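You operate a simulated robot arm through the tools that you are given. There is no shell and no other tool. Be economical: measure what you need, move in short steps, check, and stop when the job is done.

Carry out the task below with a simulated robot arm. There is one attempt and no reset: what you move stays moved.

TASK
Put the L nozzle from the top of the hand-packing bench on the biscuit there and the M nozzle on the brown chipped biscuit there.
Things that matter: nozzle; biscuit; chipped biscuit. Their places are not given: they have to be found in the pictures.

It is judged by the outcome, as a careful person would: the job done as asked, and still so three seconds after it is handed in. It fails if anything else is knocked over, pushed out of place, dropped, spilled or broken.

THE ROBOT
A 6-joint arm with a two-finger parallel gripper, fixed in place. Base frame: the origin is at the foot of the arm, x ahead of it, y to its left, z up; the work surface is at about z = 0. Lengths are in mm, angles in rad, forces in N, time in s.
With the tool pointing down near the work surface it reaches from about 180 to 460 mm from the base axis. Its first joint turns from -1.222 to 1.222 rad. Payload 1.9 kg.
Tool frame: the origin (TCP) lies between the finger pads and is the grasp point; the fingertips stand 23 mm ahead of it; z points along the fingers, y is the line along which they close. The gripper opens to 94 mm. The fingers are 38 mm wide and 10 mm thick; the gripper's body (54 by 96 mm) begins 39 mm behind the TCP.
Orientation is that of the tool frame in the base frame, as [roll, pitch, yaw] about the fixed x, y, z axes, in that order (R = Rz(yaw) Ry(pitch) Rx(roll)). With the fingers straight down and closing along the base's y, the tool's x points along the base's -x, its y along +y and its z along -z.

THE INTERFACE
- The arm moves only by the tool drive_tool. Its argument "motion" is a list of rows, each a list of 2 entries, a list of its own where there are three numbers: the shift along the base's x, y, z in mm, then the turn, a rotation vector about the base's x, y, z in rad. In form: [[[tx, ty, tz], [ax, ay, az]], ...]. A call has 1 to 10 rows; each row shifts and turns the commanded pose from where the row before left it. "grip" is the gripper command, from -1 (shut) to 1 (fully open), values between in proportion, set as the call begins (left out, the last holds). A row lasts 0.2 s, in which the tool goes at most 50 mm and 0.15 rad; a call with a longer step from one row to the next is refused whole, and so is a gripper value outside its range. A pose out of reach is approached as far as the arm can. The call stops where the force on the tool passes 40 N (or 10 N more than at its start, if that is more) or the arm is blocked; 0.2 s more then pass. The fingers move at their own pace (about 108 mm/s each) and stop on an object; they squeeze with about 44 N. The grip force told is the motor's: it shows also when the fingers shut on nothing. Time passes only in rows, and 0.2 s behind the last, so rows that do not move let the fingers close. It gives the time, the measured TCP pose, the force on the tool (base axes), the opening and the grip force at its end, in the units of the frame above (readings bear some noise).
- Cameras (640 x 400 px; columns grow to the right, rows downward): "scene" is fixed at [54.2, 311.4, 422.2]; the picture's right is [-0.78, -0.62, 0.00], its down [-0.37, 0.46, -0.81] and it looks along [0.50, -0.63, -0.59] (base axes); focal length 281 px, centre (320, 200). "wrist" rides on the gripper at [-39, 0, -44] in the tool frame; the picture's right is [0.00, -1.00, 0.00], its down [0.97, 0.00, -0.24] and it looks along [0.24, 0.00, 0.97] (tool axes); focal length 218 px, centre (320, 200).
- get_image(camera): a new picture of that camera. No time passes.
- probe_pixels(camera, pixels): for up to 12 pixels [column, row] of the newest picture of that camera ("zoom" is the newest enlarged one), the place [x, y, z] in the base frame of the surface seen there, good to about 3 mm. No time passes.
- zoom(camera, box): a new picture of the part [left, top, right, bottom] of that camera's present view, enlarged. No time passes.
- job_done(): hands the job in; it is judged then, once.

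Work in short steps. Measure before you move; look again where a grasp or a placing could have gone wrong, and mend it. You have 60 turns and 14 pictures in all, the two below and enlarged ones among them. Open the gripper and draw the arm clear of the work before you hand the job in, unless the task says otherwise; then end with one line.

The tools are called as name(argument=value, ...) on one line, values as JSON. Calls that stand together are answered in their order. drive_tool: Moves the arm, as the interface text tells. Its arguments: {"type":"object","properties":{"motion":{"type":"array"},"grip":{"type":"number"}},"required":["motion"]} The other tools are called the same way: get_image (camera) takes a picture; probe_pixels (camera, pixels) gives the place of the surface under pixels of a picture; zoom (camera, box) takes an enlarged picture of a part of a camera's view; job_done () hands the job in.

At the start:

```text
time_s: 0.0
tcp_pos: [288.9, -58.4, 225.7]
tool_rot: [-3.141, 0.0, -3.14]
ft_force: [0.2, 0.3, 0.9]
gripper_width: 94.2
grasp_force: 0.0
```

scene: 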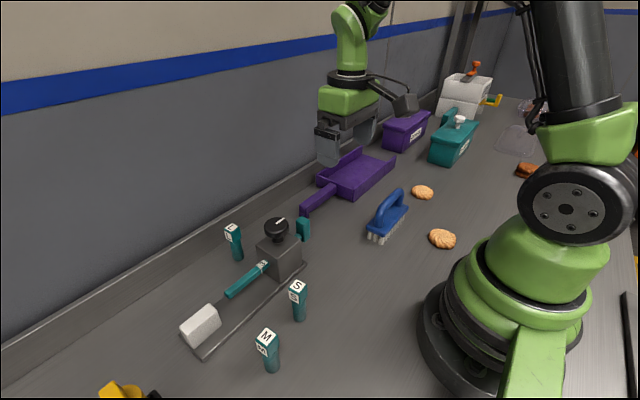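
wrist: 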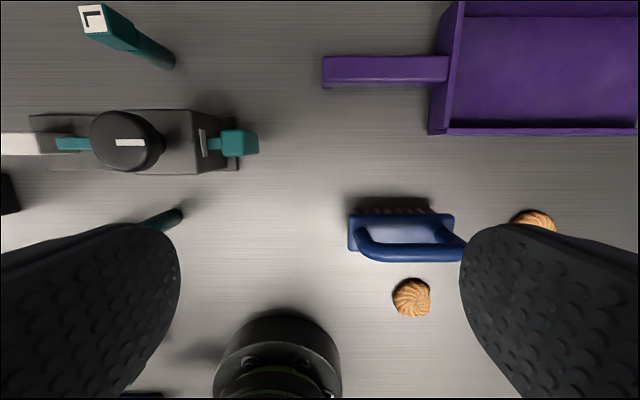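

I see nozzles L (233,230), S (298,288) and M (266,340), plus biscuits near (423,192), (442,238) and (525,170). I'll zoom in to identify them.

zoom(camera="scene", box=[380, 60, 640, 260])

zoom(camera="scene", box=[170, 190, 340, 390])

probe_pixels(camera="scene", pixels=[[423, 192], [442, 238], [525, 170], [233, 228], [238, 255], [298, 286], [299, 310], [266, 337], [271, 360], [388, 212], [265, 250], [305, 220]])

```text
2.00 times, centred on (510, 160) of scene
```

zoom: 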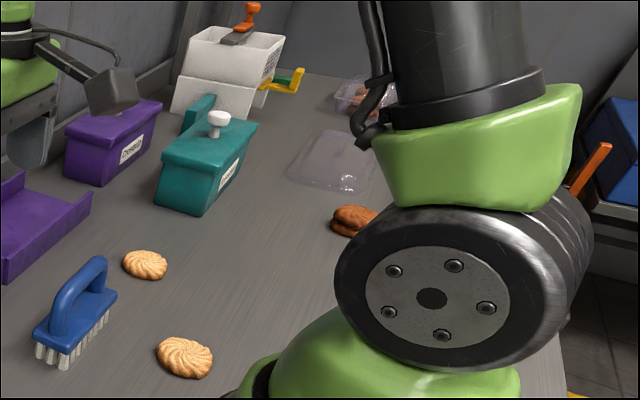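

```text
2.00 times, centred on (255, 290) of scene
```

zoom: 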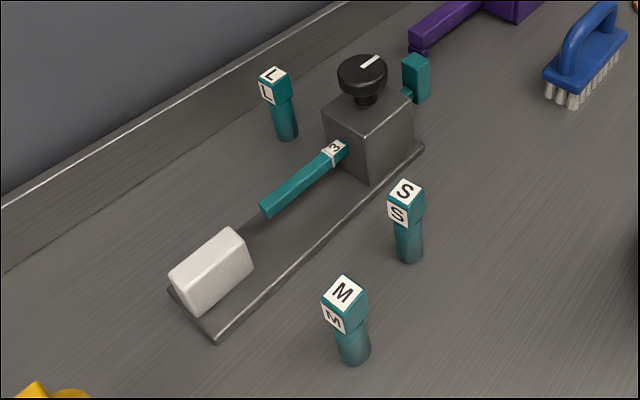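

```text
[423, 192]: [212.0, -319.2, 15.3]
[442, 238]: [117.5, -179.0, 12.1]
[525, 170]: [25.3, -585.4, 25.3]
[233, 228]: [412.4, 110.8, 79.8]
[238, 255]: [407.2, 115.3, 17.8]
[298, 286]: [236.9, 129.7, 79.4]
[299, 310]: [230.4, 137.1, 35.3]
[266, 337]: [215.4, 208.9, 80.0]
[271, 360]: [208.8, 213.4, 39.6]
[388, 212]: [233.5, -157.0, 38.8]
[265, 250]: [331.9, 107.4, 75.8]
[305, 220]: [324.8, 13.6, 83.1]
```

Next I'll look closely at the biscuits on the -y side with the wrist camera. The one at (25,-585) is out of reach, so I need to find out which is the brown chipped one.

drive_tool(motion=[[[-20, -30, 10], [0, 0, 0]], [[-20, -35, 0], [0, 0, 0]], [[-20, -35, 0], [0, 0, 0]], [[-20, -35, 0], [0, 0, 0]], [[-10, -20, 0], [0, 0, 0]]])

get_image(camera="wrist")

get_image(camera="scene")

```text
time_s: 1.2
tcp_pos: [196.5, -212.3, 236.6]
tool_rot: [-3.141, 0.001, -3.141]
ft_force: [-0.3, 0.2, -0.5]
gripper_width: 94.1
grasp_force: 0.0
```

```text
9 pictures are left
```

wrist: 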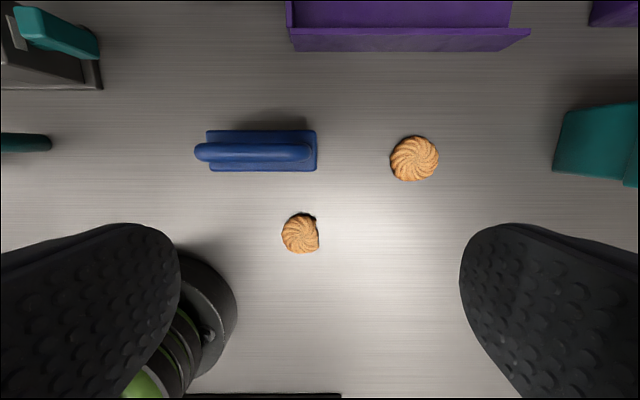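

```text
8 pictures are left
```

scene: 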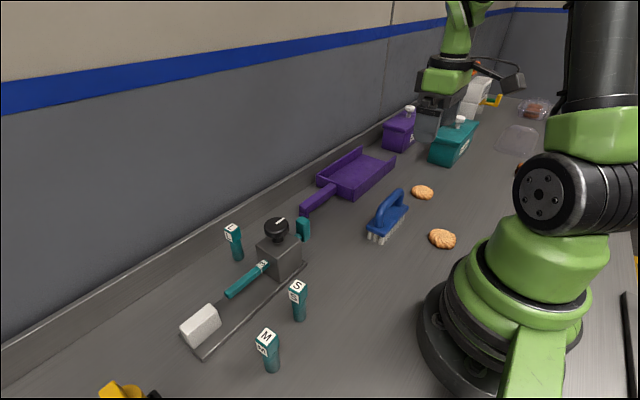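

The near biscuit at (300,233) looks irregular. I'll zoom in to check for a broken edge.

zoom(camera="wrist", box=[260, 120, 460, 260])

probe_pixels(camera="wrist", pixels=[[300, 233], [283, 236], [318, 236], [300, 216], [300, 252], [414, 158], [391, 158], [437, 158], [414, 137], [414, 180], [255, 153], [313, 218]])

```text
2.86 times, centred on (360, 190) of wrist
```

zoom: 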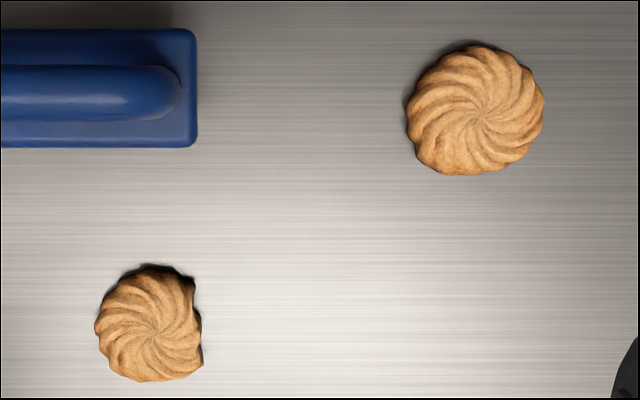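

```text
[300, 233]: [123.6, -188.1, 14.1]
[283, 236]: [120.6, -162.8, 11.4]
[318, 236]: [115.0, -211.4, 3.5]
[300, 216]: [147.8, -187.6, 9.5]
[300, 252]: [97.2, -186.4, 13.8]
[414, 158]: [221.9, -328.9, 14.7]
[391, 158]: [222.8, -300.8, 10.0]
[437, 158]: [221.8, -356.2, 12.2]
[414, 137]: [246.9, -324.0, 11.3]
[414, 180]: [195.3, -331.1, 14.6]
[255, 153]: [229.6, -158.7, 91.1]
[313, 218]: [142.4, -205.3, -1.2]
```

It's confirmed: the near biscuit (about 121,-185) has a broken edge, so it gets M. The whole one (about 221,-328) gets L. Now I'll move over the nozzles to measure them.

drive_tool(motion=[[[13, 41.5, 0], [0, 0, 0]], [[13, 41.5, 0], [0, 0, 0]], [[13, 41.5, 0], [0, 0, 0]], [[13, 41.5, 0], [0, 0, 0]], [[13, 41.5, 0], [0, 0, 0]], [[13, 41.5, 0], [0, 0, 0]], [[13, 41.5, 0], [0, 0, 0]], [[13, 41.5, 0], [0, 0, 0]], [[0, 0, 0], [0, 0, 0]]])

get_image(camera="wrist")

probe_pixels(camera="scene", pixels=[[227, 227], [239, 226], [233, 233], [266, 329], [258, 338], [276, 336], [269, 347], [200, 200], [240, 200], [200, 240], [240, 215], [200, 270]])

```text
time_s: 3.2
tcp_pos: [302.2, 118.4, 234.3]
tool_rot: [3.142, -0.001, -3.141]
ft_force: [0.0, 0.0, -0.5]
gripper_width: 94.0
grasp_force: 0.1
```

```text
6 pictures are left
```

wrist: 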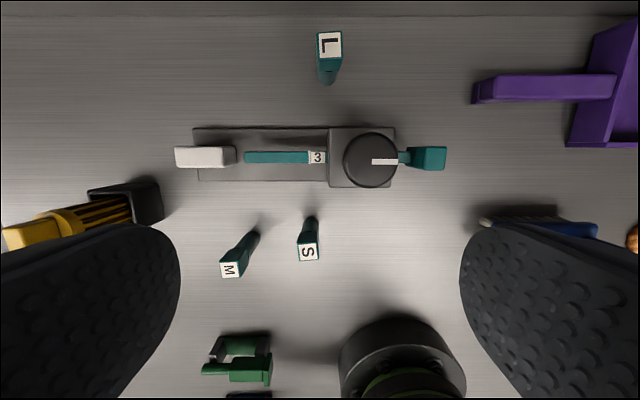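

```text
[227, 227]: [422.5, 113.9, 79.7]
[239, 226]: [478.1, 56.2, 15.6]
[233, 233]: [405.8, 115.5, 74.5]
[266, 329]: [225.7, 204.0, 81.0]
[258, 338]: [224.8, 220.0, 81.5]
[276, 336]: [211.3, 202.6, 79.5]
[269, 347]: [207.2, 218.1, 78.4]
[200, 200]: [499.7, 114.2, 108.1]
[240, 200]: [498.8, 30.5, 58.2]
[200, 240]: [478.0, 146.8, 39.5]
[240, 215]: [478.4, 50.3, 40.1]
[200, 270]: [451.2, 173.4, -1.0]
```

I'll zoom on the nozzles in the wrist view to get their centres and orientation.

zoom(camera="wrist", box=[200, 10, 440, 290])

probe_pixels(camera="wrist", pixels=[[319, 34], [339, 33], [341, 55], [321, 56], [330, 44], [222, 263], [240, 263], [239, 275], [222, 275], [230, 269], [250, 240], [326, 80]])

```text
1.43 times, centred on (320, 150) of wrist
```

zoom: 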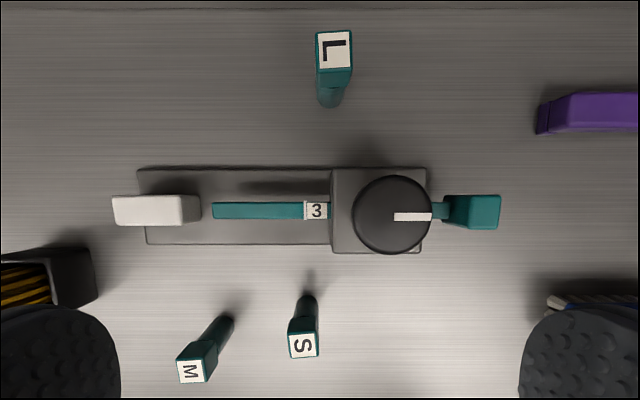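

```text
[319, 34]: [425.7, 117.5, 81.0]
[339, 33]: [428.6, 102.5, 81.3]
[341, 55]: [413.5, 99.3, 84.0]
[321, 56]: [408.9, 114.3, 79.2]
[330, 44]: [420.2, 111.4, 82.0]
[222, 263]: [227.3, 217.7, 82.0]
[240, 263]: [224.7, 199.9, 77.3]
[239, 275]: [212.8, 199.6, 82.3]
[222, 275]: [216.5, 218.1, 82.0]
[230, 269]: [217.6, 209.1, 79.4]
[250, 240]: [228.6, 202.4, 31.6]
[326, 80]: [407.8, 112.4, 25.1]
```

M's top is centred near (218.5,209.5), z 80, and L's near (417.5,110). I'll go over M and descend partway.

drive_tool(motion=[[[-28, 30, 0], [0, 0, 0]], [[-28, 30, 0], [0, 0, 0]], [[-27.7, 31.1, 0], [0, 0, 0]], [[0, 0, -40], [0, 0, 0]], [[0, 0, -40], [0, 0, 0]], [[0, 0, -20], [0, 0, 0]], [[0, 0, 0], [0, 0, 0]]], grip=1)

get_image(camera="wrist")

```text
time_s: 4.8
tcp_pos: [219.0, 211.3, 134.6]
tool_rot: [3.141, -0.001, 3.14]
ft_force: [-0.5, 0.0, 0.0]
gripper_width: 94.1
grasp_force: 0.1
```

```text
4 pictures are left
```

wrist: 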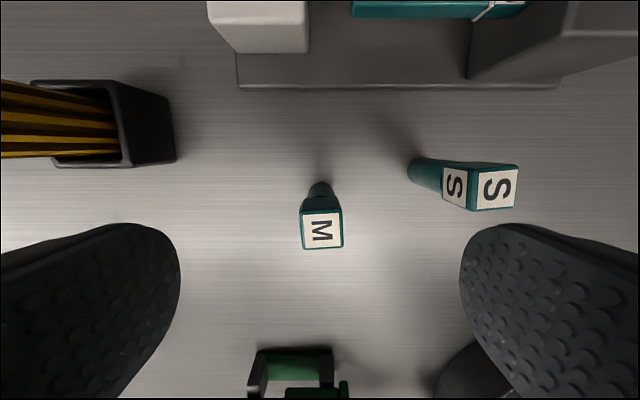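

M is centred in the gripper and S is clear of the right finger. I'll probe M's top and the green part before descending.

probe_pixels(camera="wrist", pixels=[[321, 230], [303, 212], [341, 211], [342, 247], [304, 248], [290, 360], [258, 355], [462, 206], [320, 187]])

```text
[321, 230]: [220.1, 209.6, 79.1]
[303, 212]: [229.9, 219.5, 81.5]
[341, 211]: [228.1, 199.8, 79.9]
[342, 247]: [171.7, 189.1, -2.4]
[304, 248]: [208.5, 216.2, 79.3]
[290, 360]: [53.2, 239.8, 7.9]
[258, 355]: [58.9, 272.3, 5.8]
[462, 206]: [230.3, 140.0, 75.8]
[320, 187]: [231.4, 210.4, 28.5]
```

The TCP lines up with M. I'll descend to z of about 63 and close.

drive_tool(motion=[[[0.5, -1.5, -30], [0, 0, 0]], [[0, 0, -30], [0, 0, 0]], [[0, 0, -11], [0, 0, 0]], [[0, 0, 0], [0, 0, 0]]])

drive_tool(motion=[[[0, 0, 0], [0, 0, 0]], [[0, 0, 0], [0, 0, 0]], [[0, 0, 0], [0, 0, 0]], [[0, 0, 0], [0, 0, 0]]], grip=-1)

```text
time_s: 5.8
tcp_pos: [219.9, 208.2, 63.4]
tool_rot: [3.141, 0.001, 3.141]
ft_force: [-0.4, 0.0, 1.0]
gripper_width: 94.0
grasp_force: 0.0
```

```text
time_s: 6.8
tcp_pos: [219.3, 208.5, 64.1]
tool_rot: [-3.141, -0.001, 3.141]
ft_force: [-0.6, -0.4, 0.4]
gripper_width: 20.5
grasp_force: 43.5
```

I have hold of M (20.5 mm). I'll lift it and carry it over toward the chipped biscuit.

drive_tool(motion=[[[0, 0, 20], [0, 0, 0]], [[0, 0, 40], [0, 0, 0]], [[0, 0, 40], [0, 0, 0]], [[0, 0, 40], [0, 0, 0]], [[0, 0, 10], [0, 0, 0]], [[10, -40, 0], [0, 0, 0]], [[10, -40, 0], [0, 0, 0]], [[10, -40, 0], [0, 0, 0]], [[10, -40, 0], [0, 0, 0]], [[10, -40, 0], [0, 0, 0]]])

drive_tool(motion=[[[-10, -35, 0], [0, 0, 0]], [[-20, -35, 0], [0, 0, 0]], [[-25, -35, 0], [0, 0, 0]], [[-30, -35, 0], [0, 0, 0]], [[-33, -32, 0], [0, 0, 0]], [[-30, -22, 0], [0, 0, 0]], [[0, 0, 0], [0, 0, 0]]])

```text
time_s: 9.0
tcp_pos: [268.3, 8.7, 214.0]
tool_rot: [-3.142, 0.0, 3.141]
ft_force: [0.3, -0.7, -0.3]
gripper_width: 20.4
grasp_force: 44.1
```

```text
time_s: 10.6
tcp_pos: [120.8, -184.8, 212.3]
tool_rot: [-3.141, 0.0, 3.14]
ft_force: [0.7, 0.3, -0.2]
gripper_width: 20.3
grasp_force: 43.3
```

It's over the chipped biscuit. I'll descend to just above contact (expected at TCP z≈78).

drive_tool(motion=[[[0, -1, -40], [0, 0, 0]], [[0, 0, -40], [0, 0, 0]], [[0, 0, -30], [0, 0, 0]], [[0, 0, -15], [0, 0, 0]], [[0, 0, 0], [0, 0, 0]]])

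zoom(camera="scene", box=[380, 150, 500, 270])

```text
time_s: 11.8
tcp_pos: [121.0, -185.8, 88.9]
tool_rot: [3.141, -0.001, 3.139]
ft_force: [1.1, 1.0, -0.9]
gripper_width: 20.4
grasp_force: 43.7
```

```text
3.33 times, centred on (440, 210) of scene
```

zoom: 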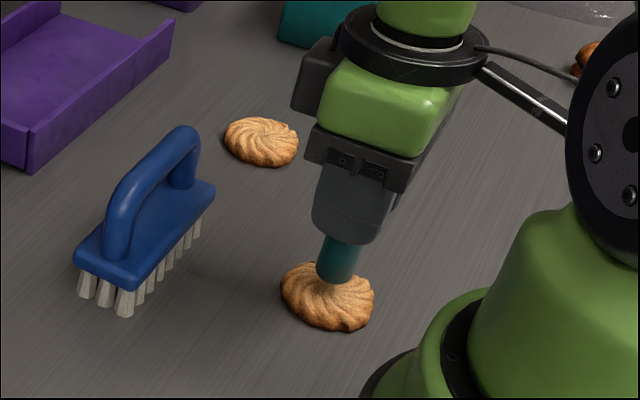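

The nozzle is upright over the biscuit's middle. I'll lower it slowly until it touches.

drive_tool(motion=[[[0, 0, -3], [0, 0, 0]], [[0, 0, -3], [0, 0, 0]], [[0, 0, -2], [0, 0, 0]], [[0, 0, 0], [0, 0, 0]]])

drive_tool(motion=[[[0, 0, -1], [0, 0, 0]], [[0, 0, 0], [0, 0, 0]]])

```text
time_s: 12.8
tcp_pos: [122.0, -185.8, 82.4]
tool_rot: [3.141, -0.001, -3.141]
ft_force: [-0.5, 0.5, -0.3]
gripper_width: 20.2
grasp_force: 44.5
```

```text
time_s: 13.4
tcp_pos: [120.8, -186.3, 80.6]
tool_rot: [3.141, 0.002, 3.141]
ft_force: [0.3, 0.1, -0.4]
gripper_width: 20.2
grasp_force: 44.3
```

drive_tool(motion=[[[0, 0, -1], [0, 0, 0]], [[0, 0, 0], [0, 0, 0]]])

drive_tool(motion=[[[0, 0, -1], [0, 0, 0]], [[0, 0, 0], [0, 0, 0]]])

```text
time_s: 14.0
tcp_pos: [122.0, -186.5, 78.7]
tool_rot: [3.141, 0.001, -3.141]
ft_force: [-0.6, 0.1, 6.2]
gripper_width: 20.3
grasp_force: 44.2
```

```text
time_s: 14.6
tcp_pos: [120.8, -185.8, 78.4]
tool_rot: [-3.141, -0.001, 3.14]
ft_force: [-1.0, 1.4, 29.9]
gripper_width: 20.6
grasp_force: 44.2
```

It's touching (30 N). I'll ease up about 0.8 mm and then open.

drive_tool(motion=[[[0, 0, 0.9], [0, 0, 0]], [[0, 0, 0], [0, 0, 0]]])

drive_tool(motion=[[[0, 0, 0], [0, 0, 0]], [[0, 0, 0], [0, 0, 0]], [[0, 0, 0], [0, 0, 0]]], grip=0.3)

drive_tool(motion=[[[0, 0, 20], [0, 0, 0]], [[0, 0, 35], [0, 0, 0]], [[0, 0, 40], [0, 0, 0]], [[0, 0, 40], [0, 0, 0]], [[0, 0, 0], [0, 0, 0]]])

zoom(camera="scene", box=[380, 150, 500, 270])

```text
time_s: 15.2
tcp_pos: [121.2, -185.3, 79.9]
tool_rot: [3.141, -0.001, 3.141]
ft_force: [1.1, -1.5, 4.8]
gripper_width: 20.4
grasp_force: 44.3
```

```text
time_s: 16.0
tcp_pos: [120.5, -186.3, 80.3]
tool_rot: [-3.141, 0.001, -3.141]
ft_force: [-0.5, -0.2, 0.8]
gripper_width: 61.0
grasp_force: 0.2
```

```text
time_s: 17.2
tcp_pos: [122.5, -185.7, 213.7]
tool_rot: [-3.141, -0.001, 3.141]
ft_force: [0.4, -0.2, -0.4]
gripper_width: 61.1
grasp_force: 0.1
```

```text
3.33 times, centred on (440, 210) of scene
```

zoom: 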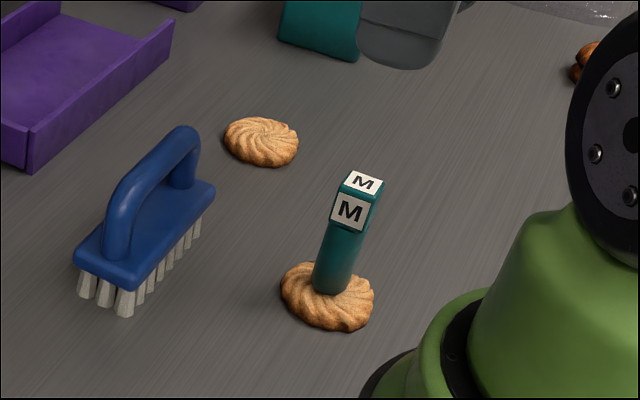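

M is standing on the chipped biscuit. Next I'll go to L at about (417,110).

drive_tool(motion=[[[29.6, 37, 0], [0, 0, 0]], [[29.6, 37, 0], [0, 0, 0]], [[29.6, 37, 0], [0, 0, 0]], [[29.6, 37, 0], [0, 0, 0]], [[29.6, 37.7, 0], [0, 0, 0]], [[29.4, 22, -9], [0, 0, 0]], [[29.4, 22, -9], [0, 0, 0]], [[29.4, 22, -9], [0, 0, 0]], [[29.4, 22, -9], [0, 0, 0]], [[29.4, 22, -9], [0, 0, 0]]], grip=1)

drive_tool(motion=[[[0, 0, -20], [0, 0, 0]], [[0, 0, -20], [0, 0, 0]], [[0, 0, 0], [0, 0, 0]]])

get_image(camera="wrist")

```text
time_s: 19.4
tcp_pos: [417.3, 108.5, 169.1]
tool_rot: [-3.139, -0.002, 3.14]
ft_force: [0.6, -0.4, -0.6]
gripper_width: 93.8
grasp_force: 0.0
```

```text
time_s: 20.2
tcp_pos: [416.4, 109.6, 129.6]
tool_rot: [-3.142, 0.0, 3.141]
ft_force: [0.8, -0.2, -0.1]
gripper_width: 94.0
grasp_force: 0.0
```

```text
1 pictures are left
```

wrist: 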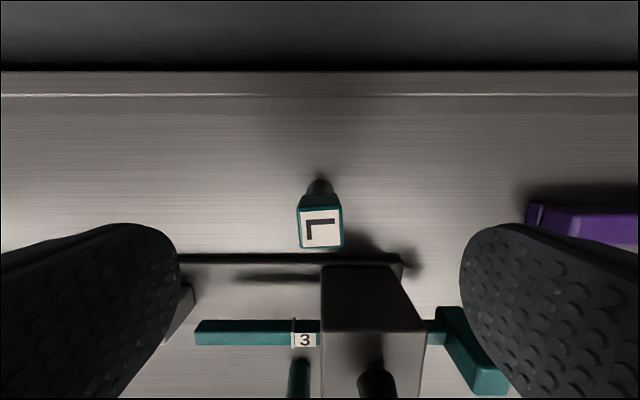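

probe_pixels(camera="wrist", pixels=[[320, 228], [302, 214], [338, 214], [338, 243], [303, 243], [350, 268], [400, 268], [460, 320], [180, 300], [318, 190], [350, 320], [535, 215]])

```text
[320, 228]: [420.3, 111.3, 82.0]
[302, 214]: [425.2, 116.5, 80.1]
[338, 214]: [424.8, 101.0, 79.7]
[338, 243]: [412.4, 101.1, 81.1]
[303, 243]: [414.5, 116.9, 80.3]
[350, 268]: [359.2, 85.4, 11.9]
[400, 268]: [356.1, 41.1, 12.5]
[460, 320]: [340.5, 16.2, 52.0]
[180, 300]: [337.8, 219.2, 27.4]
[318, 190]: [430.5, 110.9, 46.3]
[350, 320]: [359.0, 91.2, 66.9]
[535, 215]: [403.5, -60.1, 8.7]
```

L is centred at about (419,109.5) and the block's edge at x≈359 is clear. I'll descend to z≈63 and grip.

drive_tool(motion=[[[2, 0, -30], [0, 0, 0]], [[0, 0, -26], [0, 0, 0]], [[0, 0, -10], [0, 0, 0]], [[0, 0, 0], [0, 0, 0]]])

drive_tool(motion=[[[0, 0, 0], [0, 0, 0]], [[0, 0, 0], [0, 0, 0]], [[0, 0, 0], [0, 0, 0]], [[0, 0, 0], [0, 0, 0]]], grip=-1)

```text
time_s: 21.2
tcp_pos: [417.7, 108.8, 62.8]
tool_rot: [-3.142, 0.0, 3.14]
ft_force: [1.2, 0.5, -0.7]
gripper_width: 94.2
grasp_force: 0.0
```

```text
time_s: 22.2
tcp_pos: [418.3, 109.5, 62.4]
tool_rot: [-3.14, -0.001, -3.141]
ft_force: [0.1, -0.2, -0.5]
gripper_width: 20.4
grasp_force: 44.4
```

L is gripped. I'll lift it and carry it to the whole biscuit at about (220,-329).

drive_tool(motion=[[[0, 0, 20], [0, 0, 0]], [[0, 0, 40], [0, 0, 0]], [[0, 0, 40], [0, 0, 0]], [[0, 0, 40], [0, 0, 0]], [[-10, -15, 10], [0, 0, 0]], [[-23.6, -33.8, 0], [0, 0, 0]], [[-23.6, -33.8, 0], [0, 0, 0]], [[-23.6, -33.8, 0], [0, 0, 0]], [[-23.6, -33.8, 0], [0, 0, 0]], [[-13.9, -19.3, 0], [0, 0, 0]]])

drive_tool(motion=[[[-13.3, -44.8, 0], [0, 0, 0]], [[-13.3, -44.8, 0], [0, 0, 0]], [[-13.3, -44.8, 0], [0, 0, 0]], [[-13.3, -44.8, 0], [0, 0, 0]], [[-13.3, -44.8, 0], [0, 0, 0]], [[-13.3, -44.8, 0], [0, 0, 0]], [[0, 0, 0], [0, 0, 0]]])

```text
time_s: 24.4
tcp_pos: [299.8, -60.7, 213.6]
tool_rot: [3.14, 0.0, -3.141]
ft_force: [0.6, -0.2, -0.4]
gripper_width: 20.6
grasp_force: 43.8
```

```text
time_s: 26.0
tcp_pos: [219.4, -327.5, 213.2]
tool_rot: [3.14, 0.0, 3.141]
ft_force: [0.0, 0.5, 1.0]
gripper_width: 20.3
grasp_force: 43.7
```

It's over the biscuit. I'll descend, going slowly near contact (expected z≈77).

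drive_tool(motion=[[[0.5, -1, -40], [0, 0, 0]], [[0, 0, -40], [0, 0, 0]], [[0, 0, -30], [0, 0, 0]], [[0, 0, -15], [0, 0, 0]], [[0, 0, -5], [0, 0, 0]], [[0, 0, 0], [0, 0, 0]]])

drive_tool(motion=[[[0, 0, -1.5], [0, 0, 0]], [[0, 0, -1], [0, 0, 0]], [[0, 0, 0], [0, 0, 0]]])

drive_tool(motion=[[[0, 0, -1], [0, 0, 0]], [[0, 0, 0], [0, 0, 0]]])

```text
time_s: 27.4
tcp_pos: [220.4, -329.6, 83.2]
tool_rot: [3.141, 0.001, 3.138]
ft_force: [-0.3, -0.8, -0.1]
gripper_width: 20.3
grasp_force: 43.7
```

```text
time_s: 28.2
tcp_pos: [220.3, -329.6, 81.3]
tool_rot: [3.141, 0.0, 3.141]
ft_force: [-0.5, 0.2, 0.2]
gripper_width: 20.2
grasp_force: 44.3
```

```text
time_s: 28.8
tcp_pos: [220.2, -329.7, 79.0]
tool_rot: [-3.141, 0.0, 3.139]
ft_force: [0.4, 0.2, -0.8]
gripper_width: 20.5
grasp_force: 43.6
```

drive_tool(motion=[[[0, 0, -1], [0, 0, 0]], [[0, 0, 0], [0, 0, 0]]])

drive_tool(motion=[[[0, 0, -0.7], [0, 0, 0]], [[0, 0, 0], [0, 0, 0]]])

```text
time_s: 29.4
tcp_pos: [220.2, -329.0, 78.9]
tool_rot: [3.141, 0.0, 3.141]
ft_force: [0.9, 1.6, -0.2]
gripper_width: 20.4
grasp_force: 44.0
```

```text
time_s: 30.0
tcp_pos: [220.7, -329.4, 79.0]
tool_rot: [-3.141, -0.002, 3.141]
ft_force: [-0.2, 0.3, 1.5]
gripper_width: 20.5
grasp_force: 44.3
```

drive_tool(motion=[[[0, 0, -0.7], [0, 0, 0]], [[0, 0, 0], [0, 0, 0]]])

```text
time_s: 30.6
tcp_pos: [222.0, -331.0, 77.5]
tool_rot: [-3.141, 0.002, 3.14]
ft_force: [0.2, 1.6, 12.3]
gripper_width: 20.5
grasp_force: 44.3
```

It's touching (12 N). I'll ease up slightly and release, then retreat and check.

drive_tool(motion=[[[0, 0, 0.3], [0, 0, 0]], [[0, 0, 0], [0, 0, 0]]])

drive_tool(motion=[[[0, 0, 0], [0, 0, 0]], [[0, 0, 0], [0, 0, 0]], [[0, 0, 0], [0, 0, 0]]], grip=0.3)

drive_tool(motion=[[[0, 0, 20], [0, 0, 0]], [[0, 0, 35], [0, 0, 0]], [[0, 0, 40], [0, 0, 0]], [[0, 0, 40], [0, 0, 0]], [[15, 40, 0], [0, 0, 0]], [[15, 40, 0], [0, 0, 0]], [[15, 40, 0], [0, 0, 0]], [[15, 40, 0], [0, 0, 0]], [[15, 40, 0], [0, 0, 0]], [[0, 0, 0], [0, 0, 0]]])

get_image(camera="scene")

```text
time_s: 31.2
tcp_pos: [221.2, -330.6, 79.2]
tool_rot: [3.141, 0.0, -3.141]
ft_force: [0.8, -0.4, 7.9]
gripper_width: 20.4
grasp_force: 43.9
```

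```text
time_s: 32.0
tcp_pos: [221.7, -329.8, 77.8]
tool_rot: [-3.141, 0.001, -3.141]
ft_force: [-0.8, -0.7, 0.8]
gripper_width: 60.9
grasp_force: 0.1
```

```text
time_s: 34.2
tcp_pos: [295.9, -128.0, 213.1]
tool_rot: [3.141, 0.0, 3.141]
ft_force: [0.0, -0.6, 0.2]
gripper_width: 60.9
grasp_force: 0.0
```

```text
0 pictures are left
```

scene: 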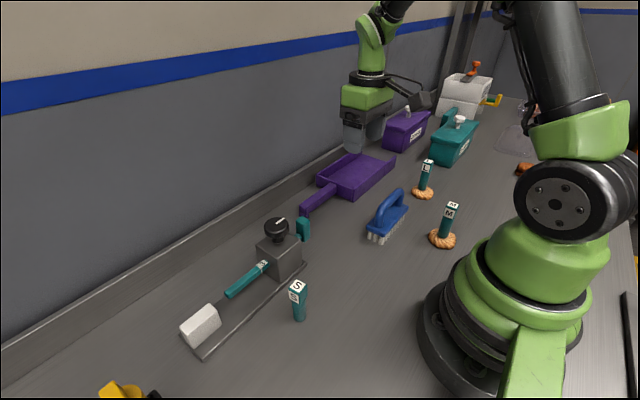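

Both nozzles stand on their biscuits: L at (426,178) and M at (447,220). Nothing else has moved. I'll open the gripper fully and hand in the job.

drive_tool(motion=[[[0, 20, 0], [0, 0, 0]], [[0, 0, 0], [0, 0, 0]]], grip=1)

job_done()

```text
time_s: 34.8
tcp_pos: [295.3, -109.0, 213.3]
tool_rot: [-3.141, 0.0, 3.14]
ft_force: [0.3, -0.7, 0.6]
gripper_width: 94.2
grasp_force: 0.1
```

```text
The job is handed in.
```

The L nozzle is standing on the whole biscuit and the M nozzle on the one I took to be the brown chipped biscuit, because it has a broken edge; nothing else was moved.
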